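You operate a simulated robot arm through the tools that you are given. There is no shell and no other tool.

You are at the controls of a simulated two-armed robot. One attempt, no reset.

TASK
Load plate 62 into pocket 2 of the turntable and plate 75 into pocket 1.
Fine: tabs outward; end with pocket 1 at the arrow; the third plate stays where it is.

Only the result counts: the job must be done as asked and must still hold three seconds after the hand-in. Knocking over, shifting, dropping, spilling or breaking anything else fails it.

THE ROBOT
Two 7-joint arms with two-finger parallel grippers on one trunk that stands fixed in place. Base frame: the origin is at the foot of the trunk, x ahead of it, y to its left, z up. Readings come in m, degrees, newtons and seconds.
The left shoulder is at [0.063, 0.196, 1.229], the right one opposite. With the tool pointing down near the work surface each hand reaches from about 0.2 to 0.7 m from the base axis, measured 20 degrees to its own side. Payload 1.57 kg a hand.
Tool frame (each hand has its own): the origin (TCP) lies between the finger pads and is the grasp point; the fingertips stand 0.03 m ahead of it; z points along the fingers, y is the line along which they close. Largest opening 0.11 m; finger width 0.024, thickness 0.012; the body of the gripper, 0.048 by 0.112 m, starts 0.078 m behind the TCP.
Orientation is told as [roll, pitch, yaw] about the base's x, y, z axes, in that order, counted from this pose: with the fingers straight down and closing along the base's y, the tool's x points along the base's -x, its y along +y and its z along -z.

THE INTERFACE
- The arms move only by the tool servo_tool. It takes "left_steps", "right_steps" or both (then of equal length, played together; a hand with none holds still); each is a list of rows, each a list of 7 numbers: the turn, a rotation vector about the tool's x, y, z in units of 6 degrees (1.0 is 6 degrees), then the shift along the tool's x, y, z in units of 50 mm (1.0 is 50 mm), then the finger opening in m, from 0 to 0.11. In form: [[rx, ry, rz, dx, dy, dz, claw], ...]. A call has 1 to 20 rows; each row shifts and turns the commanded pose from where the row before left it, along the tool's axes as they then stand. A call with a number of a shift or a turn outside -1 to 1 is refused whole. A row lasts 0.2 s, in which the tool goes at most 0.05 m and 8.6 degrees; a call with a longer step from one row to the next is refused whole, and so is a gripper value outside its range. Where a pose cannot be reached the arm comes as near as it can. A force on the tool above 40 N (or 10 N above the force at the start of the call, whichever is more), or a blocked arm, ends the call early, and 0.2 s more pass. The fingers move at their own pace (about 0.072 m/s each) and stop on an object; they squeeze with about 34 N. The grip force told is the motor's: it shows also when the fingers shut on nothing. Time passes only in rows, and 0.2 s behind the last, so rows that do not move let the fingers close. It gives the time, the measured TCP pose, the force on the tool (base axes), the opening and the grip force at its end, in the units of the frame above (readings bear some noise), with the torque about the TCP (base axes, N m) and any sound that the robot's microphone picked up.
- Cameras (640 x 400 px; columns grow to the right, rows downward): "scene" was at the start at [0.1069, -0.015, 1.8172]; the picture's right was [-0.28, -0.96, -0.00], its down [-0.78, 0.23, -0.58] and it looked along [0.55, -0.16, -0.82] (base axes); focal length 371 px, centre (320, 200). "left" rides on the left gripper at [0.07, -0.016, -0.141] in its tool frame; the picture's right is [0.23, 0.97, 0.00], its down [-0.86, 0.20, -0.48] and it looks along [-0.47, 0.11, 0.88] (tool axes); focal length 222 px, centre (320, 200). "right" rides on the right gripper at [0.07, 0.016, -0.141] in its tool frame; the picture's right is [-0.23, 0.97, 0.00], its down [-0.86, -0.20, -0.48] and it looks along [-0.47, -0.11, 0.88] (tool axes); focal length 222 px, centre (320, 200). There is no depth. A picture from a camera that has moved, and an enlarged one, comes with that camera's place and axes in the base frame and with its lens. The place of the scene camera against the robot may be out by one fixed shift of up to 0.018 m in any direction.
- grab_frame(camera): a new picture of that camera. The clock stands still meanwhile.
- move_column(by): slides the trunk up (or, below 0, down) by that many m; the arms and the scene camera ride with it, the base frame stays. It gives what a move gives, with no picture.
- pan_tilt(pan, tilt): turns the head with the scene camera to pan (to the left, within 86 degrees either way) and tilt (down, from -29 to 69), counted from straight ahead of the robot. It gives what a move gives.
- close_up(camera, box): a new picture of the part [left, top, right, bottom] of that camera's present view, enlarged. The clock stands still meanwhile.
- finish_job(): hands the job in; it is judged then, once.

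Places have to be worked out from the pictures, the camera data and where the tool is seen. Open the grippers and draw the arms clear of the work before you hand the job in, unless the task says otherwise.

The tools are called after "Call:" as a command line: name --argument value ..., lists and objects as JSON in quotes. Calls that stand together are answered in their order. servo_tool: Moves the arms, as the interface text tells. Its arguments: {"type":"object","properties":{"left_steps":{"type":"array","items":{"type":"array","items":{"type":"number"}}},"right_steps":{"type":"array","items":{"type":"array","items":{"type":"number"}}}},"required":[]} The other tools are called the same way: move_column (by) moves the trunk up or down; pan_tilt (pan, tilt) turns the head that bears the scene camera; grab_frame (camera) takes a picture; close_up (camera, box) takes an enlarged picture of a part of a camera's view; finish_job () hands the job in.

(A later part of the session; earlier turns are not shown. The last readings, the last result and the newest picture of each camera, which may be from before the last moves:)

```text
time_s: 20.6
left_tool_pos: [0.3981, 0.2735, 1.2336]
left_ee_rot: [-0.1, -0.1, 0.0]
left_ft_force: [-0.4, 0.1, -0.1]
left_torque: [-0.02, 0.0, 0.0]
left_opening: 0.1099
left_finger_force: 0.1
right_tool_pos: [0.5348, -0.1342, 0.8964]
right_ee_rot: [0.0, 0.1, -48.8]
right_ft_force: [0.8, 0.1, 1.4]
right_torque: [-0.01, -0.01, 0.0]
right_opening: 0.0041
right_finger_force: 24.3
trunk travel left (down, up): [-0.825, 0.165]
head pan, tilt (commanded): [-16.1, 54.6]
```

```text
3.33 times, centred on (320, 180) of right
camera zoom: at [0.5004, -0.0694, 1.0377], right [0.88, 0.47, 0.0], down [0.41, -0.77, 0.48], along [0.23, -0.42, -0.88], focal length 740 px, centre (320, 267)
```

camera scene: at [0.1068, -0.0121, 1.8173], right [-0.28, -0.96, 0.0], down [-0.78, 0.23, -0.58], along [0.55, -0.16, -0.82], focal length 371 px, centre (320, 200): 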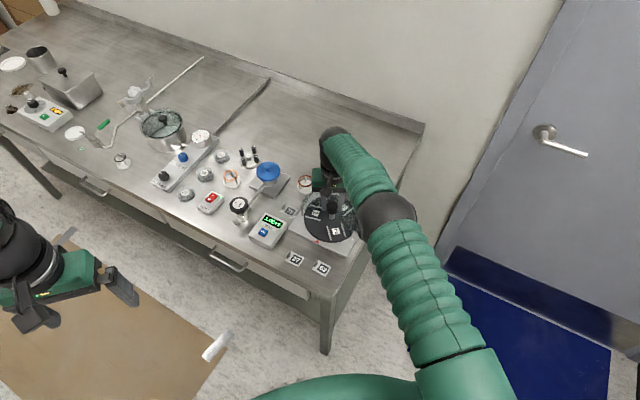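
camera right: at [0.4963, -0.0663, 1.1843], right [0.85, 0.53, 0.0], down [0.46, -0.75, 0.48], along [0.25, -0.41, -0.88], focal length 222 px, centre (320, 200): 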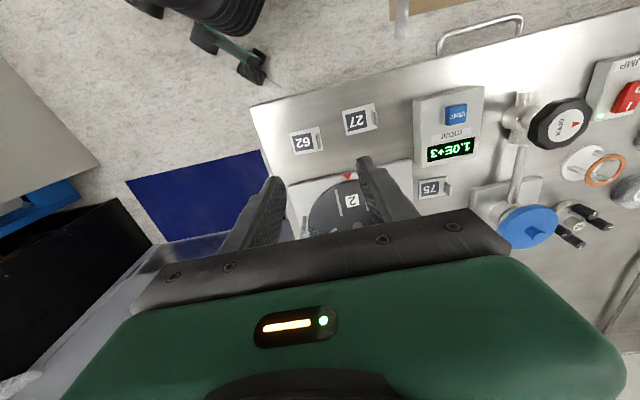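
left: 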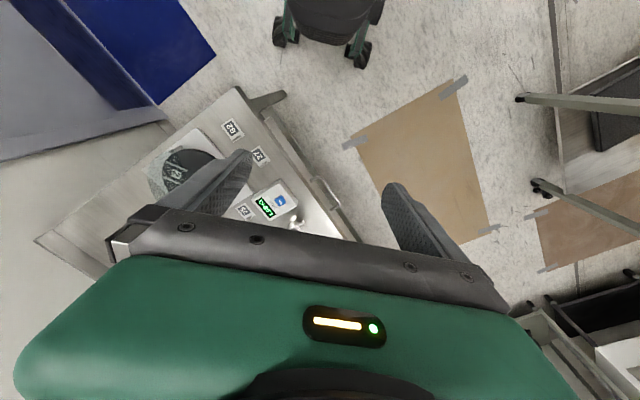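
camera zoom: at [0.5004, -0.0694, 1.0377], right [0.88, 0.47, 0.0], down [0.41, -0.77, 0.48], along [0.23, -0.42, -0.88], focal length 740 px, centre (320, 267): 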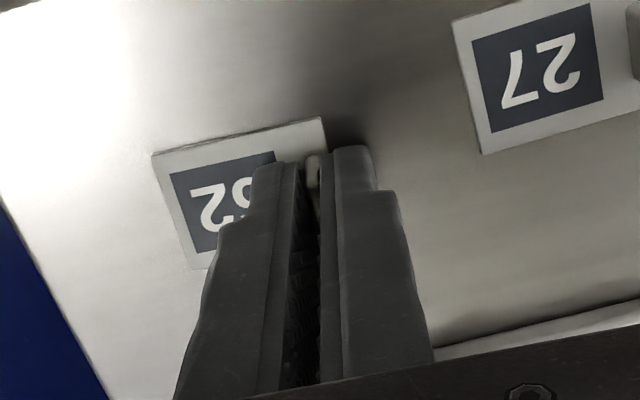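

The tab is gripped (4 mm). I lift 25 mm and check that the plate comes along.

Call:
servo_tool --right_steps '[[0, 0, 0, 0, 0, -0.15, 0.0], [0, 0, 0, 0, 0, -0.35, 0.0], [0, 0, 0, 0, 0, 0, 0.0]]'

Call:
close_up --camera "right" --box '[250, 120, 390, 240]'

Call:
close_up --camera "scene" --box '[270, 190, 370, 290]'

```text
time_s: 21.4
left_tool_pos: [0.3977, 0.2738, 1.2349]
left_ee_rot: [0.0, 0.0, 0.0]
left_ft_force: [0.0, -0.1, 0.2]
left_torque: [0.02, 0.0, -0.01]
left_opening: 0.1098
left_finger_force: 0.2
right_tool_pos: [0.536, -0.1344, 0.9202]
right_ee_rot: [-0.1, 0.0, -48.7]
right_ft_force: [0.7, -1.1, -0.2]
right_torque: [-0.03, 0.01, 0.03]
right_opening: 0.0041
right_finger_force: 24.7
trunk travel left (down, up): [-0.825, 0.165]
head pan, tilt (commanded): [-16.1, 54.6]
```

```text
3.33 times, centred on (320, 180) of right
camera zoom: at [0.5012, -0.0697, 1.0616], right [0.88, 0.47, 0.0], down [0.41, -0.77, 0.48], along [0.23, -0.42, -0.88], focal length 740 px, centre (320, 267)
```

zoom: 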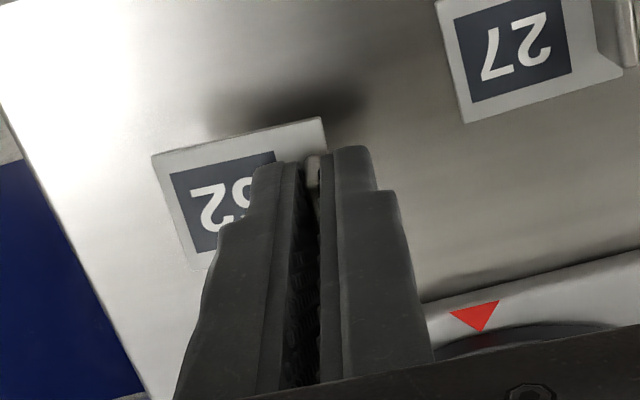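

```text
4.00 times, centred on (320, 240) of scene
camera zoom: at [0.1073, -0.0116, 1.8172], right [-0.28, -0.96, 0.0], down [-0.78, 0.23, -0.58], along [0.55, -0.16, -0.82], focal length 1484 px, centre (320, 40)
```

zoom: 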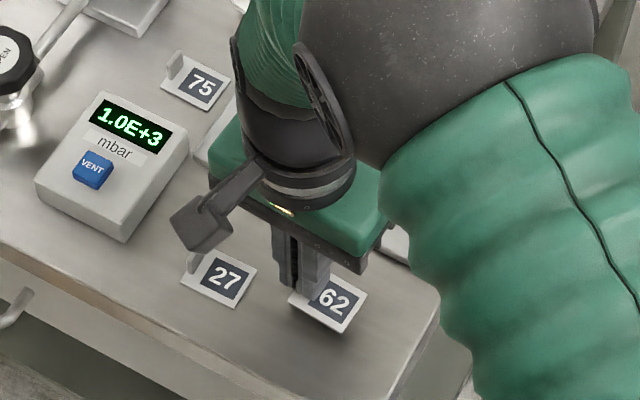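

Plate 62 hangs level and firm; in the hand its centre is about 17 mm behind the tab and 3 mm to one side. I raise to z 1.0 and swing the yaw to +44.5 to match the pocket direction (134.5°).

Call:
servo_tool --right_steps '[[0, 0, 0, 0, 0, -0.8, 0.0], [0, 0, 0, 0, 0, -0.8, 0.0], [0, 0, -0.972, 0, 0, 0, 0.0], [0, 0, -0.972, 0, 0, 0, 0.0], [0, 0, -0.972, 0, 0, 0, 0.0], [0, 0, -0.972, 0, 0, 0, 0.0], [0, 0, -0.972, 0, 0, 0, 0.0], [0, 0, -0.972, 0, 0, 0, 0.0], [0, 0, -0.972, 0, 0, 0, 0.0], [0, 0, -0.972, 0, 0, 0, 0.0], [0, 0, -0.972, 0, 0, 0, 0.0], [0, 0, -0.972, 0, 0, 0, 0.0], [0, 0, -0.972, 0, 0, 0, 0.0], [0, 0, -0.972, 0, 0, 0, 0.0], [0, 0, -0.972, 0, 0, 0, 0.0], [0, 0, -0.972, 0, 0, 0, 0.0], [0, 0, -0.972, 0, 0, 0, 0.0], [0, 0, -0.972, 0, 0, 0, 0.0], [0, 0, 0, 0, 0, 0, 0.0]]'

Call:
grab_frame --camera "right"

Call:
grab_frame --camera "scene"

```text
time_s: 25.4
left_tool_pos: [0.3979, 0.2737, 1.2345]
left_ee_rot: [0.0, -0.1, 0.0]
left_ft_force: [0.4, -0.5, 0.0]
left_torque: [-0.01, -0.01, -0.02]
left_opening: 0.1099
left_finger_force: 0.1
right_tool_pos: [0.536, -0.1348, 1.0028]
right_ee_rot: [0.0, 0.1, 44.5]
right_ft_force: [-0.6, 0.4, -0.4]
right_torque: [0.03, -0.02, 0.02]
right_opening: 0.0038
right_finger_force: 25.2
trunk travel left (down, up): [-0.825, 0.165]
head pan, tilt (commanded): [-16.1, 54.6]
```

```text
taken
camera right: at [0.4735, -0.1706, 1.1432], right [-0.52, 0.85, 0.0], down [0.75, 0.46, 0.48], along [0.41, 0.25, -0.88], focal length 222 px, centre (320, 200)
```

right: 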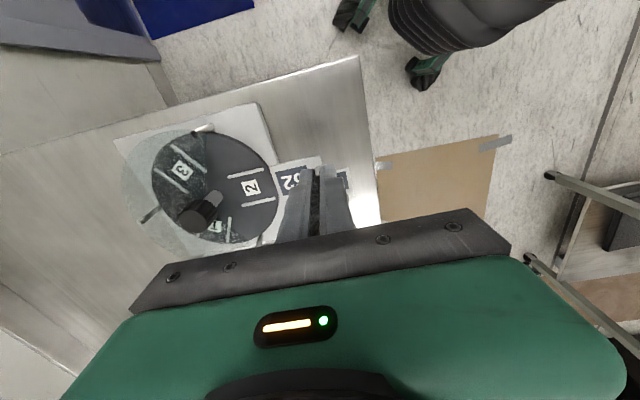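

```text
taken
camera scene: at [0.1073, -0.012, 1.8172], right [-0.28, -0.96, 0.0], down [-0.78, 0.23, -0.58], along [0.55, -0.16, -0.82], focal length 371 px, centre (320, 200)
```

scene: 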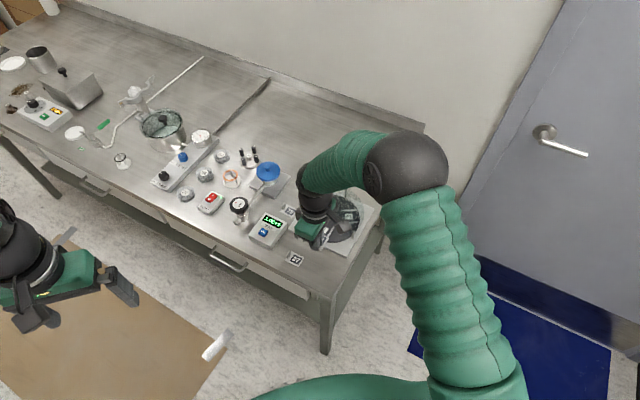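

I now carry the plate over pocket 2 (hand target about (0.617, -0.166)), still at z 1.0, and compare plate edges with the rails.

Call:
servo_tool --right_steps '[[0, 0, 0, -0.358, -0.794, 0, 0.0], [0, 0, 0, -0.358, -0.794, 0, 0.0], [0, 0, 0, 0, 0, 0, 0.0], [0, 0, 0, 0, 0, 0, 0.0]]'

Call:
close_up --camera "right" --box '[220, 80, 400, 230]'

Call:
close_up --camera "scene" --box '[270, 160, 390, 280]'

```text
time_s: 26.4
left_tool_pos: [0.3985, 0.2745, 1.2347]
left_ee_rot: [-0.1, -0.1, 0.0]
left_ft_force: [-0.2, 0.0, 0.0]
left_torque: [0.0, 0.0, -0.02]
left_opening: 0.11
left_finger_force: 0.0
right_tool_pos: [0.6169, -0.1667, 1.0029]
right_ee_rot: [-0.1, 0.0, 44.4]
right_ft_force: [-0.3, 0.3, -0.4]
right_torque: [-0.01, -0.02, 0.0]
right_opening: 0.0037
right_finger_force: 24.7
trunk travel left (down, up): [-0.825, 0.165]
head pan, tilt (commanded): [-16.1, 54.6]
```

```text
2.67 times, centred on (310, 155) of right
camera zoom: at [0.5552, -0.203, 1.1445], right [-0.52, 0.85, 0.0], down [0.75, 0.46, 0.48], along [0.41, 0.25, -0.88], focal length 592 px, centre (347, 320)
```

zoom: 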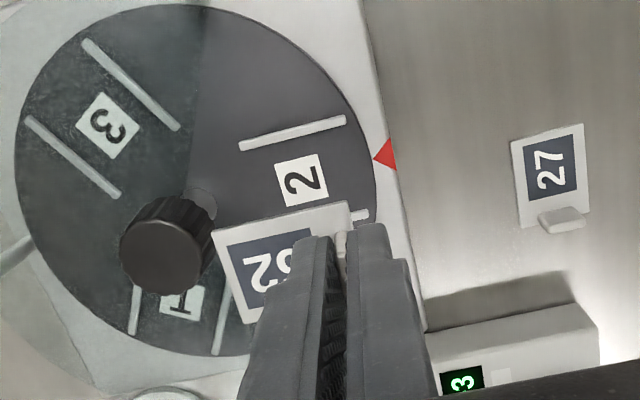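

```text
3.33 times, centred on (330, 220) of scene
camera zoom: at [0.1058, -0.0113, 1.8173], right [-0.28, -0.96, 0.0], down [-0.78, 0.23, -0.58], along [0.56, -0.16, -0.82], focal length 1237 px, centre (287, 133)
```

zoom: 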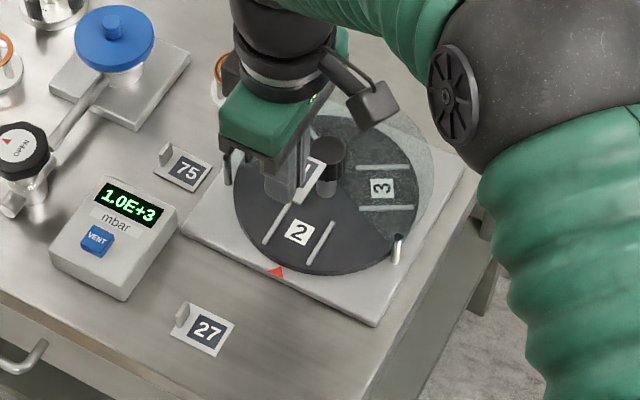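

Measured plate centre (0.6288, -0.1786) against the pocket centre (0.627, -0.181): I need about 3 mm across the rails. I apply that and lower to z 0.93, leaving the plate about 1 cm above the rails.

Call:
servo_tool --right_steps '[[0, 0, -0.1, 0.06, 0, 0, 0.0], [0, 0, 0, 0, 0, 0.73, 0.0], [0, 0, 0, 0, 0, 0.73, 0.0], [0, 0, 0, 0, 0, 0, 0.0]]'

Call:
close_up --camera "right" --box '[220, 80, 400, 230]'

Call:
close_up --camera "scene" --box '[280, 170, 380, 260]'

```text
time_s: 27.4
left_tool_pos: [0.3973, 0.2744, 1.2339]
left_ee_rot: [0.0, -0.1, 0.0]
left_ft_force: [-1.1, -0.5, -0.2]
left_torque: [-0.01, -0.04, -0.01]
left_opening: 0.1099
left_finger_force: 0.0
right_tool_pos: [0.6149, -0.1695, 0.93]
right_ee_rot: [-0.1, -0.1, 45.0]
right_ft_force: [0.4, 0.1, -0.6]
right_torque: [0.02, -0.02, 0.01]
right_opening: 0.0038
right_finger_force: 24.9
trunk travel left (down, up): [-0.825, 0.165]
head pan, tilt (commanded): [-16.1, 54.6]
```

```text
2.67 times, centred on (310, 155) of right
camera zoom: at [0.5534, -0.2062, 1.0716], right [-0.53, 0.85, 0.0], down [0.74, 0.46, 0.48], along [0.41, 0.25, -0.88], focal length 592 px, centre (347, 320)
```

zoom: 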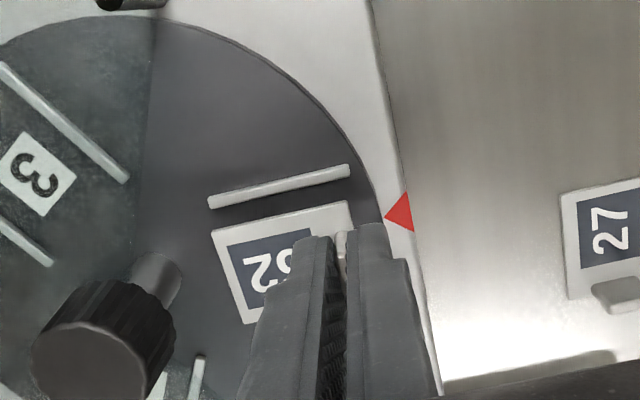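

```text
4.44 times, centred on (330, 215) of scene
camera zoom: at [0.1074, -0.0122, 1.8172], right [-0.28, -0.96, 0.0], down [-0.78, 0.23, -0.58], along [0.55, -0.16, -0.82], focal length 1649 px, centre (276, 133)
```

zoom: 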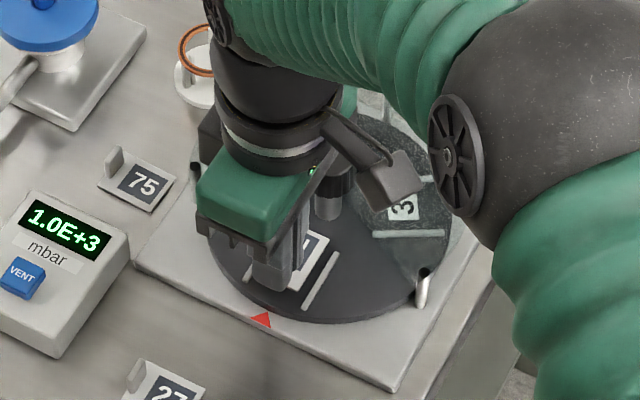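

The plate centre now reads (0.6266, -0.181), matching the pocket within a millimetre, with even gaps to the rail. I lower about 14 mm gently toward contact.

Call:
servo_tool --right_steps '[[0, 0, 0, 0, 0, 0.1, 0.0], [0, 0, 0, 0, 0, 0.1, 0.0], [0, 0, 0, 0, 0, 0.04, 0.0], [0, 0, 0, 0, 0, 0.04, 0.0], [0, 0, 0, 0, 0, 0, 0.0]]'

Call:
close_up --camera "right" --box '[220, 80, 400, 230]'

```text
time_s: 28.6
left_tool_pos: [0.3986, 0.2752, 1.2346]
left_ee_rot: [0.1, -0.1, 0.0]
left_ft_force: [0.2, -0.6, -0.3]
left_torque: [0.01, -0.03, 0.01]
left_opening: 0.11
left_finger_force: 0.0
right_tool_pos: [0.614, -0.1673, 0.9163]
right_ee_rot: [-0.1, 0.0, 45.1]
right_ft_force: [0.7, -0.3, 1.9]
right_torque: [0.02, 0.02, 0.0]
right_opening: 0.0038
right_finger_force: 24.4
trunk travel left (down, up): [-0.825, 0.165]
head pan, tilt (commanded): [-16.1, 54.6]
```

```text
2.67 times, centred on (310, 155) of right
camera zoom: at [0.5532, -0.2038, 1.0567], right [-0.53, 0.85, 0.0], down [0.74, 0.46, 0.48], along [0.41, 0.25, -0.88], focal length 592 px, centre (347, 320)
```

zoom: 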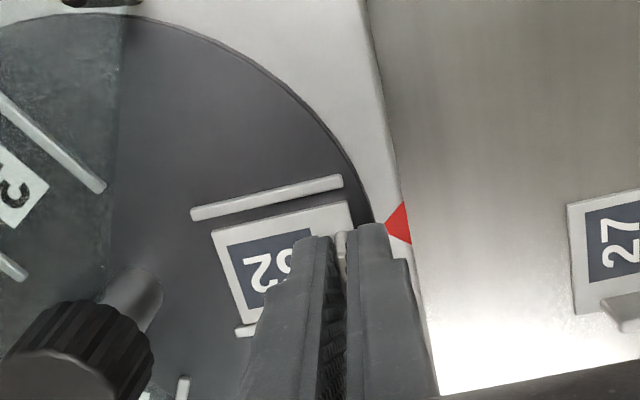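

Contact is just starting (about 2 N). The plate sits ~1.5 mm toward the lower rail and ~2 mm outward, so I lift 2 mm, shift 1.5 mm across and 1.5 mm inward, and lower again a touch further.

Call:
servo_tool --right_steps '[[0, 0, 0, 0, 0, -0.05, 0.0], [0, 0, 0, 0.032, -0.03, 0, 0.0], [0, 0, 0, 0, 0, 0, 0.0], [0, 0, 0, 0, 0, 0.05, 0.0], [0, 0, 0, 0, 0, 0.03, 0.0], [0, 0, 0, 0, 0, 0, 0.0]]'

Call:
close_up --camera "right" --box '[220, 80, 400, 230]'

Call:
close_up --camera "scene" --box '[280, 170, 380, 260]'

```text
time_s: 30.0
left_tool_pos: [0.3957, 0.2746, 1.2341]
left_ee_rot: [-0.1, -0.1, 0.0]
left_ft_force: [0.2, -0.3, -0.1]
left_torque: [0.02, -0.02, -0.01]
left_opening: 0.1099
left_finger_force: 0.0
right_tool_pos: [0.6146, -0.1707, 0.916]
right_ee_rot: [-0.2, -0.1, 45.1]
right_ft_force: [3.2, -1.6, 14.1]
right_torque: [-0.07, 0.0, 0.0]
right_opening: 0.0038
right_finger_force: 24.3
trunk travel left (down, up): [-0.825, 0.165]
head pan, tilt (commanded): [-16.1, 54.6]
```

```text
2.67 times, centred on (310, 155) of right
camera zoom: at [0.5529, -0.2071, 1.0564], right [-0.53, 0.85, 0.0], down [0.74, 0.46, 0.48], along [0.41, 0.25, -0.88], focal length 592 px, centre (347, 320)
```

zoom: 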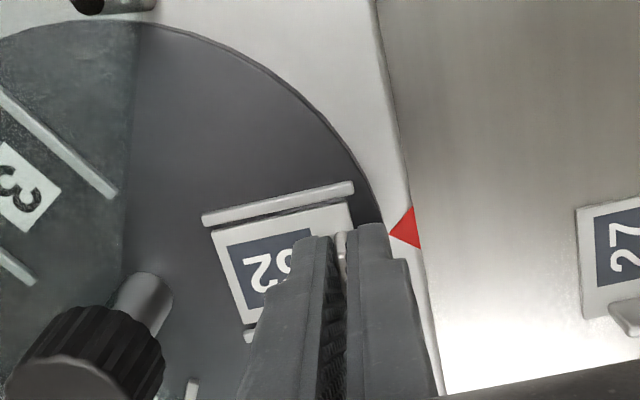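

```text
4.44 times, centred on (330, 215) of scene
camera zoom: at [0.1046, -0.0119, 1.8176], right [-0.28, -0.96, 0.0], down [-0.78, 0.23, -0.58], along [0.56, -0.16, -0.82], focal length 1649 px, centre (276, 133)
```

zoom: 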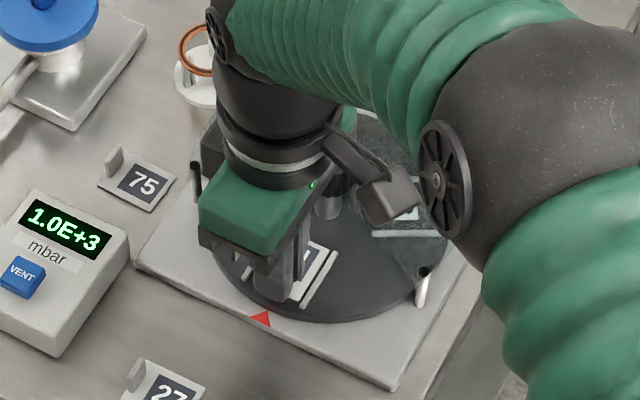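

14 N of contact, and the plate lies between the rails with even gaps on both sides and centred lengthwise. I relax the press, open to 30 mm, and rise straight up.

Call:
servo_tool --right_steps '[[0, 0, 0, 0, 0, -0.03, 0.0], [0, 0, 0, 0, 0, 0, 0.0], [0, 0, 0, 0, 0, 0, 0.015], [0, 0, 0, 0, 0, 0, 0.03], [0, 0, 0, 0, 0, 0, 0.03], [0, 0, 0, 0, 0, -0.2, 0.03], [0, 0, 0, 0, 0, -0.6, 0.03], [0, 0, 0, 0, 0, -0.8, 0.03], [0, 0, 0, 0, 0, 0, 0.03]]'

Call:
close_up --camera "right" --box '[220, 60, 420, 230]'

Call:
close_up --camera "scene" --box '[280, 170, 380, 260]'

```text
time_s: 32.0
left_tool_pos: [0.3988, 0.2734, 1.2343]
left_ee_rot: [0.0, 0.0, -0.1]
left_ft_force: [0.5, -0.1, 0.4]
left_torque: [0.0, 0.0, 0.0]
left_opening: 0.1098
left_finger_force: 0.0
right_tool_pos: [0.6156, -0.1687, 0.9912]
right_ee_rot: [0.0, 0.0, 45.1]
right_ft_force: [0.1, 0.4, 0.5]
right_torque: [-0.04, 0.02, 0.01]
right_opening: 0.0299
right_finger_force: 0.0
trunk travel left (down, up): [-0.825, 0.165]
head pan, tilt (commanded): [-16.1, 54.6]
```

```text
2.35 times, centred on (320, 145) of right
camera zoom: at [0.5536, -0.2055, 1.1324], right [-0.53, 0.85, 0.0], down [0.75, 0.46, 0.48], along [0.41, 0.25, -0.88], focal length 523 px, centre (320, 329)
```

zoom: 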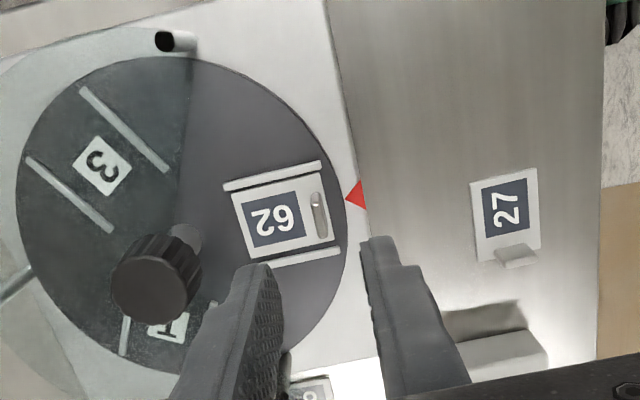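

```text
4.44 times, centred on (330, 215) of scene
camera zoom: at [0.1079, -0.012, 1.8171], right [-0.28, -0.96, 0.0], down [-0.78, 0.23, -0.58], along [0.55, -0.16, -0.82], focal length 1649 px, centre (276, 133)
```

zoom: 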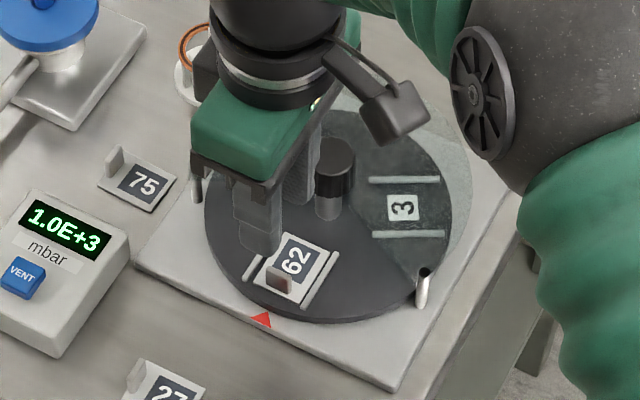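

Plate 62 is seated in pocket 2 with its tab outward. Now I swing the hand to yaw -60 and hover over the knob to turn the disk back +120°.

Call:
servo_tool --right_steps '[[0, 0, 1, 0, 0, -0.1, 0.03], [0, 0, 1, 0, 0, -0.1, 0.03], [0, 0, 1, 0, 0, -0.1, 0.03], [0, 0, 1, 0, 0, -0.1, 0.03], [0, 0, 1, 0, 0, -0.1, 0.05], [0, 0, 1, 0, 0, -0.1, 0.07], [0, 0, 1, 0, 0, -0.1, 0.07], [0, 0, 1, 0, 0, -0.1, 0.07], [0, 0, 1, 0, 0, 0, 0.07], [0, 0, 1, 0, 0, 0, 0.07], [0, 0, 1, 0, 0, 0, 0.07], [0, 0, 1, 0, 0, 0, 0.07], [0, 0, 1, 0, 0, 0, 0.07], [0, 0, 1, 0, 0, 0, 0.07], [0, 0, 1, 0, 0, 0, 0.07], [0, 0, 1, 0, 0, 0, 0.07], [0, 0, 1, 0, 0, 0, 0.07], [0, 0, 0.5, 0, 0, 0, 0.07], [0, 0, 0, -0.684, 0.173, 0, 0.07], [0, 0, 0, -0.684, 0.173, 0, 0.07]]'

Call:
close_up --camera "right" --box '[200, 50, 440, 250]'

Call:
grab_frame --camera "scene"

```text
time_s: 36.2
left_tool_pos: [0.4006, 0.2716, 1.2336]
left_ee_rot: [0.0, 0.0, -0.1]
left_ft_force: [-0.4, 0.2, 0.0]
left_torque: [0.03, 0.05, 0.02]
left_opening: 0.11
left_finger_force: 0.0
right_tool_pos: [0.6653, -0.2226, 1.033]
right_ee_rot: [-0.1, 0.1, -59.8]
right_ft_force: [-0.6, 0.4, 0.3]
right_torque: [0.08, -0.01, 0.0]
right_opening: 0.0698
right_finger_force: 0.1
trunk travel left (down, up): [-0.825, 0.165]
head pan, tilt (commanded): [-16.1, 54.6]
```

```text
2.00 times, centred on (320, 150) of right
camera zoom: at [0.644, -0.1528, 1.1749], right [0.96, 0.29, 0.0], down [0.26, -0.84, 0.48], along [0.14, -0.46, -0.88], focal length 444 px, centre (320, 300)
```

zoom: 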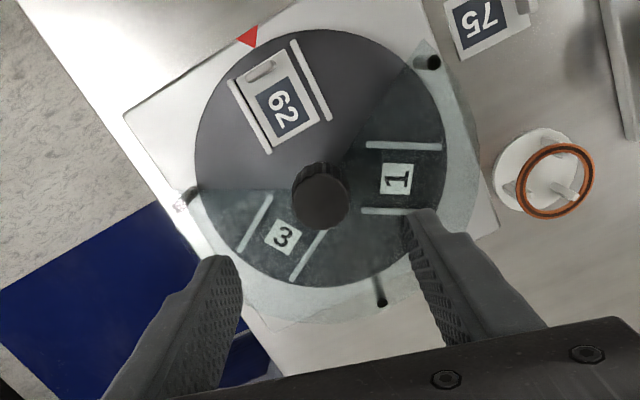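

```text
taken
camera scene: at [0.1104, -0.0155, 1.817], right [-0.28, -0.96, 0.0], down [-0.79, 0.23, -0.58], along [0.55, -0.16, -0.82], focal length 371 px, centre (320, 200)
```

scene: 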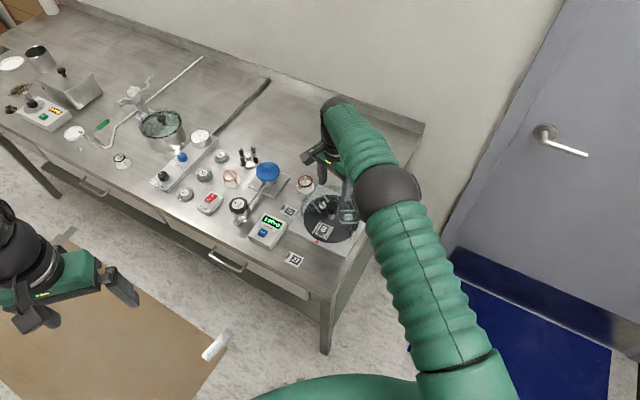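

Knob is about 3.5 mm off along the hand's x; I correct that, go down to z 0.952 as before and grip the knob.

Call:
servo_tool --right_steps '[[0, 0, 0, 0.07, 0, 0.3, 0.07], [0, 0, 0, 0, 0, 0.8, 0.07], [0, 0, 0, 0, 0, 0.5, 0.07], [0, 0, 0, 0, 0, 0, 0.07], [0, 0, 0, 0, 0, 0, 0.05], [0, 0, 0, 0, 0, 0, 0.02], [0, 0, 0, 0, 0, 0, 0.02], [0, 0, 0, 0, 0, 0, 0.02]]'

Call:
close_up --camera "right" --box '[200, 50, 440, 250]'

```text
time_s: 38.0
left_tool_pos: [0.3996, 0.2745, 1.2348]
left_ee_rot: [-0.1, 0.0, 0.0]
left_ft_force: [0.6, 0.4, -0.3]
left_torque: [-0.01, 0.01, 0.02]
left_opening: 0.1102
left_finger_force: 0.1
right_tool_pos: [0.6637, -0.2175, 0.9553]
right_ee_rot: [0.2, -0.1, -59.9]
right_ft_force: [4.6, 1.3, 2.2]
right_torque: [-0.24, -0.38, 0.01]
right_opening: 0.0337
right_finger_force: 41.6
trunk travel left (down, up): [-0.825, 0.165]
head pan, tilt (commanded): [-16.1, 54.6]
```

```text
2.00 times, centred on (320, 150) of right
camera zoom: at [0.6418, -0.1473, 1.096], right [0.96, 0.29, 0.0], down [0.26, -0.84, 0.48], along [0.14, -0.46, -0.88], focal length 444 px, centre (320, 300)
```

zoom: 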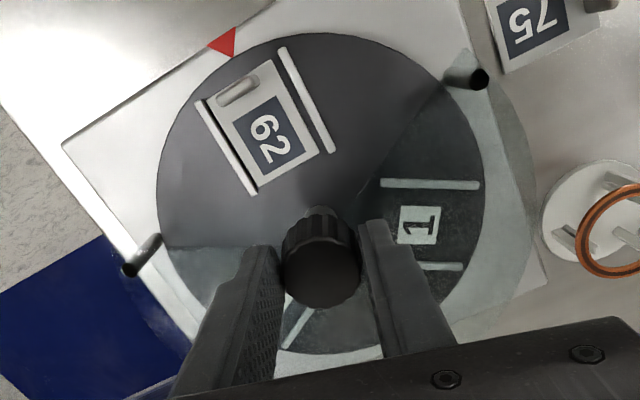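

Gripped. I turn the disk counter-clockwise 48° first and check how the tab approaches the cover's edge.

Call:
servo_tool --right_steps '[[0, 0, -1, 0, 0, 0, 0.02], [0, 0, -1, 0, 0, 0, 0.02], [0, 0, -1, 0, 0, 0, 0.02], [0, 0, -1, 0, 0, 0, 0.02], [0, 0, -1, 0, 0, 0, 0.02], [0, 0, -1, 0, 0, 0, 0.02], [0, 0, -1, 0, 0, 0, 0.02], [0, 0, -1, 0, 0, 0, 0.02]]'

Call:
close_up --camera "right" --box '[200, 50, 440, 250]'

Call:
close_up --camera "scene" --box '[280, 170, 380, 260]'

```text
time_s: 39.8
left_tool_pos: [0.3982, 0.2745, 1.234]
left_ee_rot: [0.0, 0.0, -0.1]
left_ft_force: [0.4, 0.8, 0.4]
left_torque: [-0.04, 0.01, -0.01]
left_opening: 0.1103
left_finger_force: 0.0
right_tool_pos: [0.6627, -0.2184, 0.9548]
right_ee_rot: [0.0, 0.1, -11.7]
right_ft_force: [5.6, 0.3, 5.0]
right_torque: [-0.41, -1.03, -0.04]
right_opening: 0.0333
right_finger_force: 41.4
trunk travel left (down, up): [-0.825, 0.165]
head pan, tilt (commanded): [-16.1, 54.6]
```

```text
2.00 times, centred on (320, 150) of right
camera zoom: at [0.597, -0.1869, 1.0959], right [0.42, 0.91, 0.0], down [0.8, -0.37, 0.48], along [0.43, -0.2, -0.88], focal length 444 px, centre (320, 300)
```

zoom: 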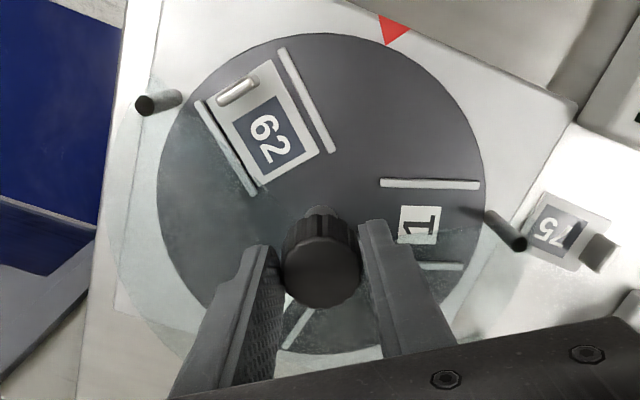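

```text
4.44 times, centred on (330, 215) of scene
camera zoom: at [0.1074, -0.0117, 1.8171], right [-0.28, -0.96, 0.0], down [-0.78, 0.23, -0.58], along [0.55, -0.16, -0.82], focal length 1649 px, centre (276, 133)
```

zoom: 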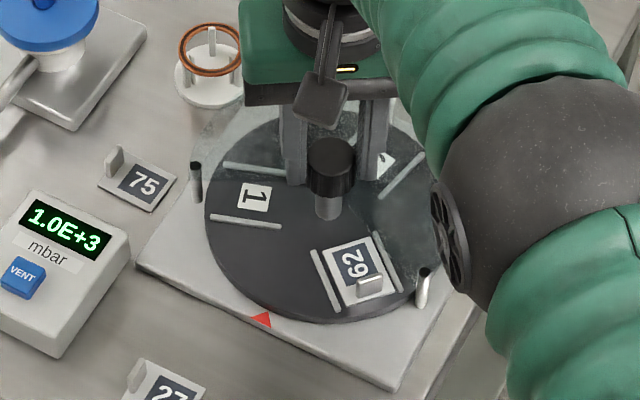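

The tab is clearly shorter than the posts, so it should pass beneath. I turn 24° more and watch the load.

Call:
servo_tool --right_steps '[[0, 0, -1, 0, 0, 0, 0.02], [0, 0, -1, 0, 0, 0, 0.02], [0, 0, -1, 0, 0, 0, 0.02], [0, 0, -1, 0, 0, 0, 0.02]]'

Call:
close_up --camera "right" --box '[200, 50, 440, 250]'

Call:
close_up --camera "scene" --box '[280, 170, 380, 260]'

```text
time_s: 40.8
left_tool_pos: [0.398, 0.2721, 1.2348]
left_ee_rot: [0.0, 0.0, 0.0]
left_ft_force: [0.7, 0.3, -0.1]
left_torque: [-0.02, 0.0, 0.01]
left_opening: 0.1102
left_finger_force: 0.2
right_tool_pos: [0.663, -0.2195, 0.9547]
right_ee_rot: [0.0, -0.1, 12.2]
right_ft_force: [10.4, -6.0, 9.1]
right_torque: [-0.42, 0.75, -0.06]
right_opening: 0.0336
right_finger_force: 40.9
trunk travel left (down, up): [-0.825, 0.165]
head pan, tilt (commanded): [-16.1, 54.6]
```

```text
2.00 times, centred on (320, 150) of right
camera zoom: at [0.5903, -0.2168, 1.0959], right [0.02, 1.0, 0.0], down [0.88, -0.01, 0.48], along [0.48, -0.01, -0.88], focal length 444 px, centre (320, 300)
```

zoom: 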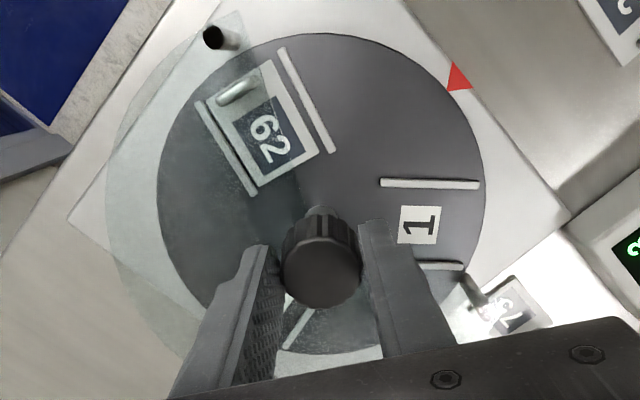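

```text
4.44 times, centred on (330, 215) of scene
camera zoom: at [0.1089, -0.0145, 1.8172], right [-0.28, -0.96, 0.0], down [-0.79, 0.23, -0.58], along [0.55, -0.16, -0.82], focal length 1649 px, centre (276, 133)
```

zoom: 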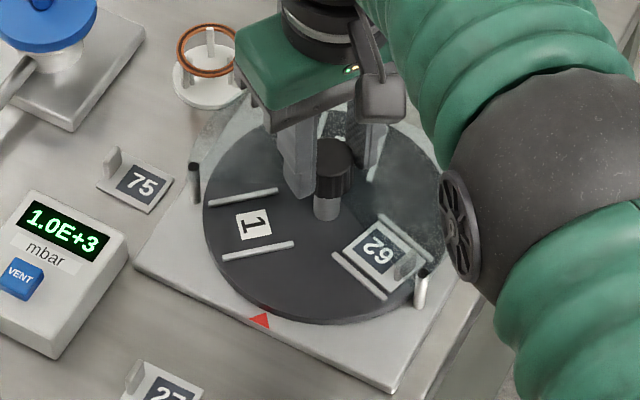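

The tab is sliding under the cover freely and the plate hasn't moved in its pocket; a side load of ~12 N has built up, so I trim about 2 mm and finish the remaining 48°.

Call:
servo_tool --right_steps '[[0, 0, 0, -0.035, -0.028, -0.03, 0.02], [0, 0, -1, 0, 0, 0, 0.02], [0, 0, -1, 0, 0, 0, 0.02], [0, 0, -1, 0, 0, 0, 0.02], [0, 0, -1, 0, 0, 0, 0.02]]'

Call:
close_up --camera "right" --box '[200, 50, 440, 250]'

Call:
close_up --camera "scene" --box '[280, 170, 380, 260]'

```text
time_s: 42.0
left_tool_pos: [0.3968, 0.2718, 1.2339]
left_ee_rot: [0.1, -0.1, 0.0]
left_ft_force: [-0.2, 0.8, 0.4]
left_torque: [0.0, 0.0, 0.02]
left_opening: 0.1098
left_finger_force: 0.1
right_tool_pos: [0.6623, -0.2196, 0.9555]
right_ee_rot: [0.3, 0.2, 36.4]
right_ft_force: [-8.1, -4.3, -4.2]
right_torque: [-0.61, 1.1, -0.03]
right_opening: 0.0335
right_finger_force: 41.7
trunk travel left (down, up): [-0.825, 0.165]
head pan, tilt (commanded): [-16.1, 54.6]
```

```text
2.00 times, centred on (320, 150) of right
camera zoom: at [0.597, -0.2469, 1.0962], right [-0.39, 0.92, 0.0], down [0.81, 0.34, 0.48], along [0.44, 0.19, -0.88], focal length 444 px, centre (320, 300)
```

zoom: 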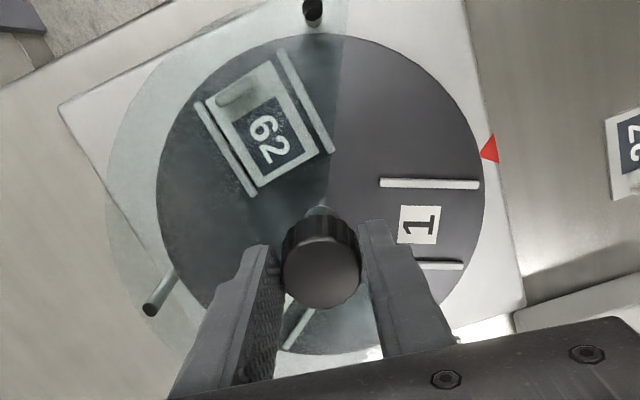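

```text
4.44 times, centred on (330, 215) of scene
camera zoom: at [0.1068, -0.0147, 1.8171], right [-0.28, -0.96, 0.0], down [-0.78, 0.23, -0.58], along [0.55, -0.16, -0.82], focal length 1649 px, centre (276, 133)
```

zoom: 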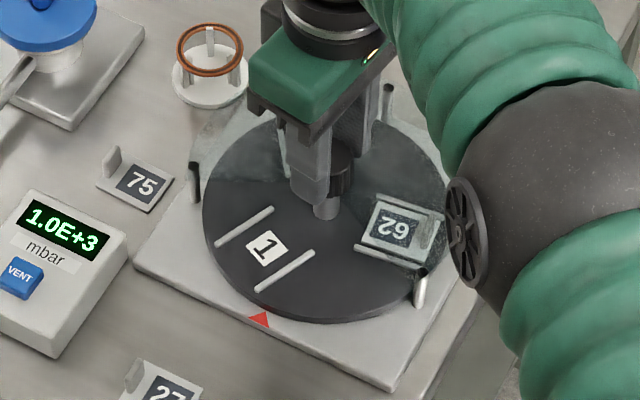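

Going well. The final 24° brings pocket 1 to the arrow, with a small trim against the side load.

Call:
servo_tool --right_steps '[[0, 0, 0, 0.03, 0.01, 0, 0.02], [0, 0, -1, 0, 0, 0, 0.02], [0, 0, -1, 0, 0, 0, 0.02], [0, 0, -1, 0, 0, 0, 0.02], [0, 0, -1, 0, 0, 0, 0.02], [0, 0, 0, 0, 0, 0, 0.02]]'

Call:
close_up --camera "right" --box '[200, 50, 440, 250]'

Call:
close_up --camera "scene" --box '[280, 160, 380, 260]'

```text
time_s: 43.4
left_tool_pos: [0.3985, 0.2708, 1.2342]
left_ee_rot: [0.1, -0.1, 0.0]
left_ft_force: [-0.6, 0.5, -0.5]
left_torque: [0.01, 0.0, 0.01]
left_opening: 0.1103
left_finger_force: 0.0
right_tool_pos: [0.6627, -0.2214, 0.9552]
right_ee_rot: [0.1, -0.1, 60.1]
right_ft_force: [-4.2, -4.8, -14.0]
right_torque: [-0.17, -0.2, -0.77]
right_opening: 0.0335
right_finger_force: 41.3
trunk travel left (down, up): [-0.825, 0.165]
head pan, tilt (commanded): [-16.1, 54.6]
```

```text
2.00 times, centred on (320, 150) of right
camera zoom: at [0.6142, -0.272, 1.0959], right [-0.73, 0.68, 0.0], down [0.6, 0.64, 0.48], along [0.33, 0.35, -0.88], focal length 444 px, centre (320, 300)
```

zoom: 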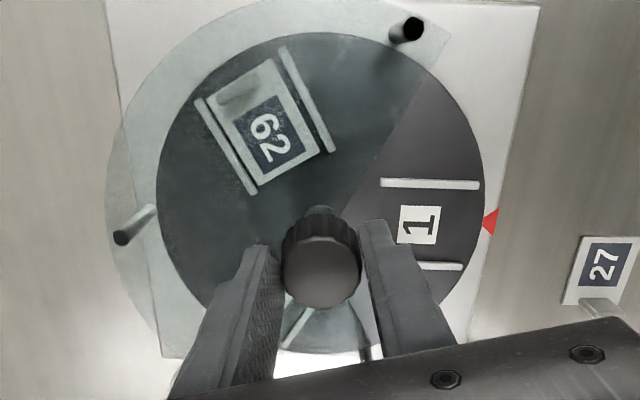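

```text
4.00 times, centred on (330, 210) of scene
camera zoom: at [0.1099, -0.0161, 1.8169], right [-0.28, -0.96, 0.0], down [-0.79, 0.23, -0.58], along [0.55, -0.16, -0.82], focal length 1484 px, centre (280, 160)
```

zoom: 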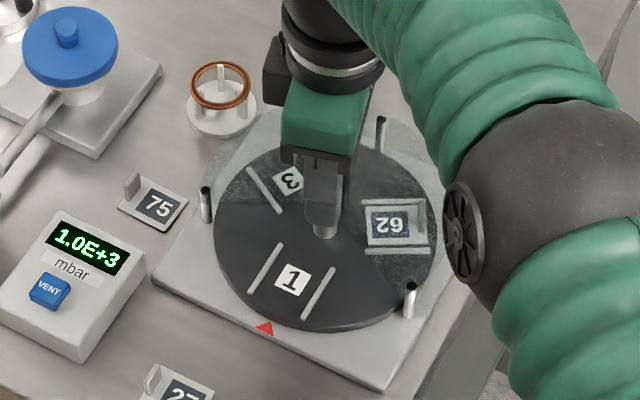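

Pocket 1 is back at the arrow and plate 62 rode along, but there's a -0.77 N·m resisting torque at the end of the turn, as if against a stop or detent. I release the knob and look at where the disk settles.

Call:
servo_tool --right_steps '[[0, 0, 0, 0, 0, 0, 0.04], [0, 0, 0, 0, 0, 0, 0.07], [0, 0, 0, 0, 0, 0, 0.07], [0, 0, 0, 0, 0, 0, 0.07]]'

Call:
close_up --camera "right" --box '[200, 60, 440, 250]'

Call:
close_up --camera "scene" --box '[280, 160, 380, 260]'

```text
time_s: 44.4
left_tool_pos: [0.3972, 0.2735, 1.235]
left_ee_rot: [0.0, 0.0, 0.0]
left_ft_force: [0.1, 0.7, 0.3]
left_torque: [0.01, -0.01, -0.02]
left_opening: 0.1099
left_finger_force: 0.0
right_tool_pos: [0.6635, -0.2201, 0.9577]
right_ee_rot: [0.0, -0.1, 60.1]
right_ft_force: [0.2, 0.3, -0.3]
right_torque: [0.0, -0.03, -0.01]
right_opening: 0.07
right_finger_force: 0.1
trunk travel left (down, up): [-0.825, 0.165]
head pan, tilt (commanded): [-16.1, 54.6]
```

```text
2.11 times, centred on (320, 155) of right
camera zoom: at [0.613, -0.2701, 1.0976], right [-0.73, 0.68, 0.0], down [0.6, 0.64, 0.48], along [0.33, 0.35, -0.88], focal length 468 px, centre (320, 295)
```

zoom: 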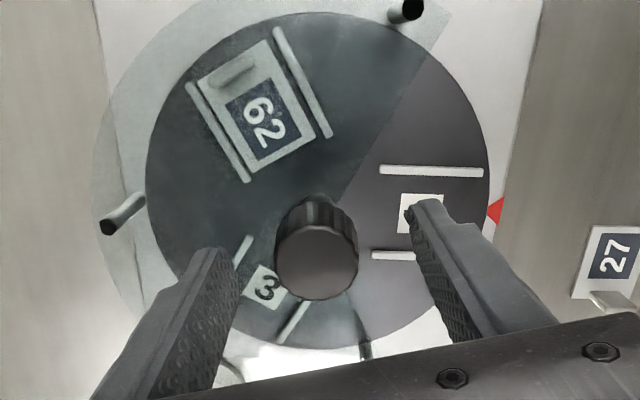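

```text
4.00 times, centred on (330, 210) of scene
camera zoom: at [0.1072, -0.0132, 1.8172], right [-0.28, -0.96, 0.0], down [-0.78, 0.23, -0.58], along [0.55, -0.16, -0.82], focal length 1484 px, centre (280, 160)
```

zoom: 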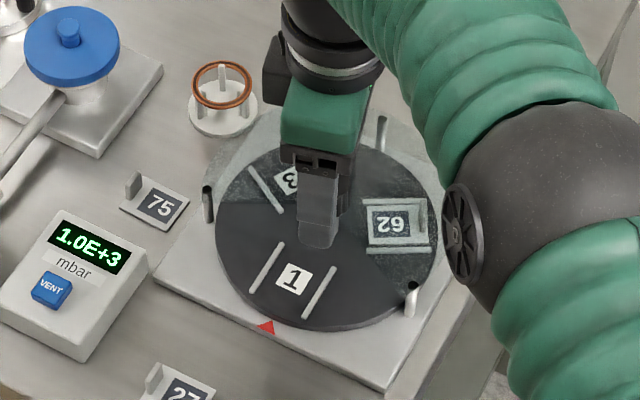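

Everything unloaded and the disk stayed at the arrow (within about half a degree of its first position). I rise and turn the hand to yaw -39 to suit plate 75, whose tab points at roughly 51°.

Call:
servo_tool --right_steps '[[0, 0, 0, 0, 0, -0.5, 0.07], [0, 0, 0, 0, 0, -0.6, 0.07], [0, 0, 0, 0, 0, -0.55, 0.07], [0, 0, 1, 0, 0, 0, 0.05], [0, 0, 1, 0, 0, 0, 0.02], [0, 0, 1, 0, 0, 0, 0.02], [0, 0, 1, 0, 0, 0, 0.02], [0, 0, 1, 0, 0, 0, 0.02], [0, 0, 1, 0, 0, 0, 0.02], [0, 0, 1, 0, 0, 0, 0.02], [0, 0, 1, 0, 0, 0, 0.02], [0, 0, 1, 0, 0, 0, 0.02], [0, 0, 1, 0, 0, 0, 0.02], [0, 0, 1, 0, 0, 0, 0.02], [0, 0, 1, 0, 0, 0, 0.02], [0, 0, 1, 0, 0, 0, 0.02], [0, 0, 1, 0, 0, 0, 0.02], [0, 0, 1, 0, 0, 0, 0.02], [0, 0, 1, 0, 0, 0, 0.02], [0, 0, 0.5, 0, 0, 0, 0.02]]'

Call:
grab_frame --camera "right"

Call:
close_up --camera "right" --box '[240, 40, 480, 240]'

Call:
close_up --camera "scene" --box '[250, 150, 370, 250]'

```text
time_s: 48.6
left_tool_pos: [0.3983, 0.2729, 1.2341]
left_ee_rot: [0.0, 0.0, 0.0]
left_ft_force: [0.4, 0.2, 0.2]
left_torque: [-0.01, 0.01, 0.02]
left_opening: 0.11
left_finger_force: 0.1
right_tool_pos: [0.6621, -0.2201, 1.0386]
right_ee_rot: [0.0, 0.0, -38.9]
right_ft_force: [-1.3, 0.2, -0.3]
right_torque: [0.0, -0.03, -0.02]
right_opening: 0.02
right_finger_force: 0.0
trunk travel left (down, up): [-0.825, 0.165]
head pan, tilt (commanded): [-16.1, 54.6]
```

```text
taken
camera right: at [0.6182, -0.162, 1.1797], right [0.79, 0.61, 0.0], down [0.54, -0.69, 0.48], along [0.29, -0.38, -0.88], focal length 222 px, centre (320, 200)
```

right: 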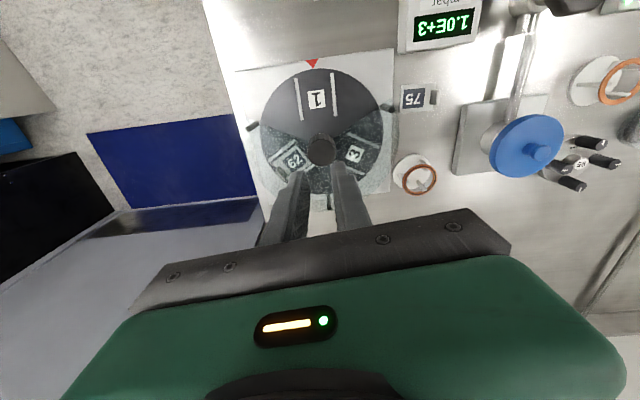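

```text
2.00 times, centred on (360, 140) of right
camera zoom: at [0.6182, -0.162, 1.1797], right [0.79, 0.61, 0.0], down [0.54, -0.69, 0.48], along [0.29, -0.38, -0.88], focal length 444 px, centre (240, 320)
```

zoom: 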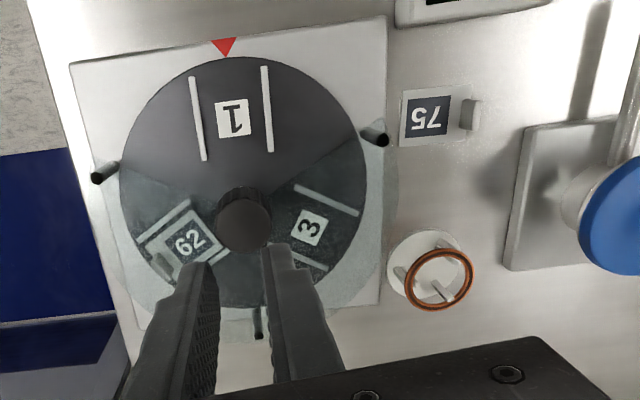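

```text
4.00 times, centred on (310, 200) of scene
camera zoom: at [0.1076, -0.0124, 1.8172], right [-0.28, -0.96, 0.0], down [-0.78, 0.23, -0.58], along [0.55, -0.16, -0.82], focal length 1484 px, centre (360, 200)
```

zoom: 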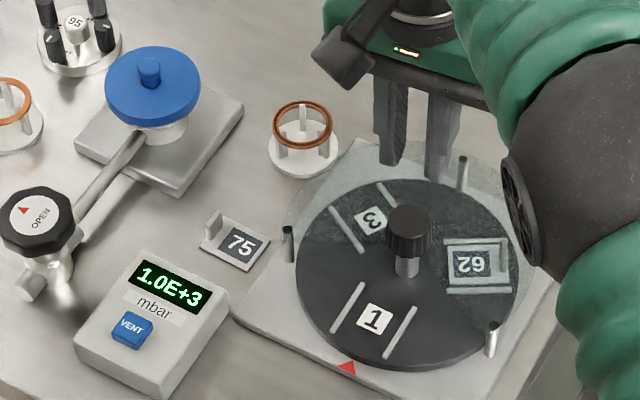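

I can see plate 75 clearly; its tab should be near (0.743, -0.087). I move over it at the same height for a close look.

Call:
servo_tool --right_steps '[[0, 0, 0, 0.102, 0.772, 0, 0.02], [0, 0, 0, 0.102, 0.772, 0, 0.02], [0, 0, 0, 0.102, 0.772, 0, 0.02], [0, 0, 0, 0.102, 0.772, 0, 0.02], [0, 0, 0, 0, 0, 0, 0.02], [0, 0, 0, 0, 0, 0, 0.02]]'

Call:
close_up --camera "right" --box '[240, 90, 400, 230]'

Call:
grab_frame --camera "scene"

```text
time_s: 50.0
left_tool_pos: [0.3968, 0.274, 1.2338]
left_ee_rot: [0.0, -0.1, 0.0]
left_ft_force: [-0.6, -0.2, -1.3]
left_torque: [-0.02, 0.0, 0.06]
left_opening: 0.11
left_finger_force: 0.1
right_tool_pos: [0.6823, -0.1259, 1.0441]
right_ee_rot: [0.0, 0.0, -38.9]
right_ft_force: [-0.2, -0.2, -0.3]
right_torque: [-0.03, -0.02, 0.01]
right_opening: 0.0201
right_finger_force: 0.0
right hand out of reach, approached as far as the arm can: row 2, 3, 4
trunk travel left (down, up): [-0.825, 0.165]
head pan, tilt (commanded): [-16.1, 54.6]
```

```text
2.86 times, centred on (320, 160) of right
camera zoom: at [0.6372, -0.0691, 1.1842], right [0.79, 0.61, 0.0], down [0.54, -0.69, 0.48], along [0.29, -0.38, -0.88], focal length 635 px, centre (320, 314)
```

zoom: 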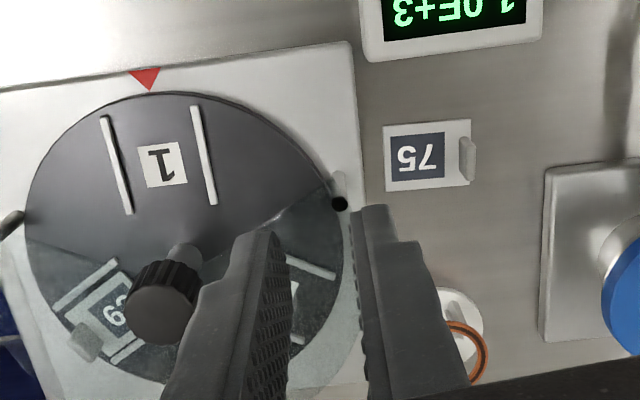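

```text
taken
camera scene: at [0.1074, -0.0123, 1.8172], right [-0.28, -0.96, 0.0], down [-0.78, 0.23, -0.58], along [0.55, -0.16, -0.82], focal length 371 px, centre (320, 200)
```

scene: 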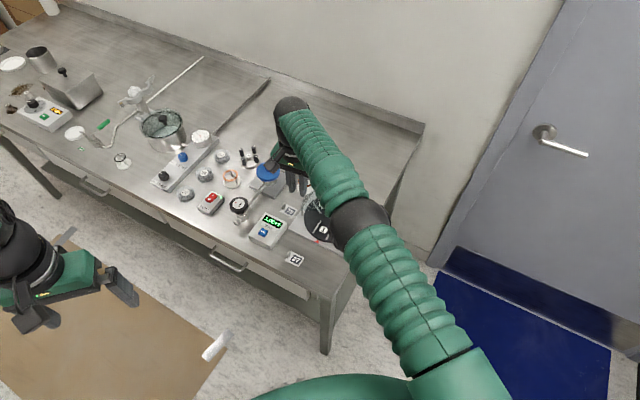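

Plate 75 reads centre (0.7315, -0.102), tab toward 43°, tab at about (0.7445, -0.090) — beyond the arm's reach with a vertical hand. My plan: lower the trunk for reach, tilt the hand ~30° outward, pinch the tab across its width, bring the plate to plate 62's old spot, and regrasp it upright. First I back the hand off along its own axis.

Call:
servo_tool --right_steps '[[0, 0, 0, -0.1, -0.772, 0, 0.02], [0, 0, 0, -0.1, -0.772, 0, 0.02], [0, 0, 0, 0, 0, 0, 0.02]]'

```text
time_s: 50.8
left_tool_pos: [0.3993, 0.2716, 1.2336]
left_ee_rot: [0.0, 0.0, 0.1]
left_ft_force: [0.7, -0.4, -0.4]
left_torque: [0.03, 0.0, 0.02]
left_opening: 0.11
left_finger_force: 0.0
right_tool_pos: [0.639, -0.1958, 1.0432]
right_ee_rot: [0.1, 0.0, -38.9]
right_ft_force: [0.3, -0.5, 0.6]
right_torque: [0.03, 0.02, -0.02]
right_opening: 0.0199
right_finger_force: 0.1
trunk travel left (down, up): [-0.825, 0.165]
head pan, tilt (commanded): [-16.1, 54.6]
```

The command restarted from the actual pose, good. Now I turn the hand to yaw +43 while rising to about z 1.22, so there is room to lower the trunk.

Call:
servo_tool --right_steps '[[0, 0, -0.975, 0, 0, -0.25, 0.03], [0, 0, -0.975, 0, 0, -0.25, 0.03], [0, 0, -0.975, 0, 0, -0.25, 0.03], [0, 0, -0.975, 0, 0, -0.25, 0.03], [0, 0, -0.975, 0, 0, -0.25, 0.03], [0, 0, -0.975, 0, 0, -0.25, 0.03], [0, 0, -0.975, 0, 0, -0.25, 0.03], [0, 0, -0.975, 0, 0, -0.25, 0.03], [0, 0, -0.975, 0, 0, -0.25, 0.03], [0, 0, -0.975, 0, 0, -0.25, 0.03], [0, 0, -0.975, 0, 0, -0.25, 0.03], [0, 0, -0.975, 0, 0, -0.25, 0.03], [0, 0, -0.975, 0, 0, -0.25, 0.03], [0, 0, -0.975, 0, 0, -0.25, 0.03], [0, 0, 0, 0, 0, 0, 0.03]]'

Call:
grab_frame --camera "scene"

```text
time_s: 54.0
left_tool_pos: [0.3973, 0.2738, 1.2346]
left_ee_rot: [-0.1, 0.0, 0.0]
left_ft_force: [-0.3, -0.7, 0.0]
left_torque: [0.01, 0.04, 0.0]
left_opening: 0.11
left_finger_force: 0.0
right_tool_pos: [0.6372, -0.1925, 1.2185]
right_ee_rot: [0.0, -0.1, 42.9]
right_ft_force: [0.3, -0.3, -0.6]
right_torque: [0.0, 0.02, 0.0]
right_opening: 0.0302
right_finger_force: 0.0
trunk travel left (down, up): [-0.825, 0.165]
head pan, tilt (commanded): [-16.1, 54.6]
```

```text
taken
camera scene: at [0.1072, -0.0123, 1.8172], right [-0.28, -0.96, 0.0], down [-0.78, 0.23, -0.58], along [0.55, -0.16, -0.82], focal length 371 px, centre (320, 200)
```

scene: 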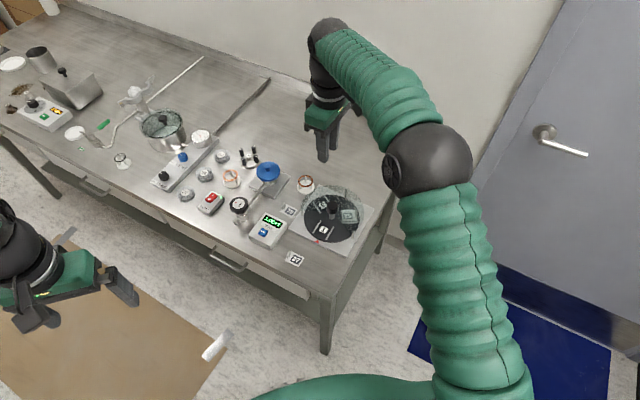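

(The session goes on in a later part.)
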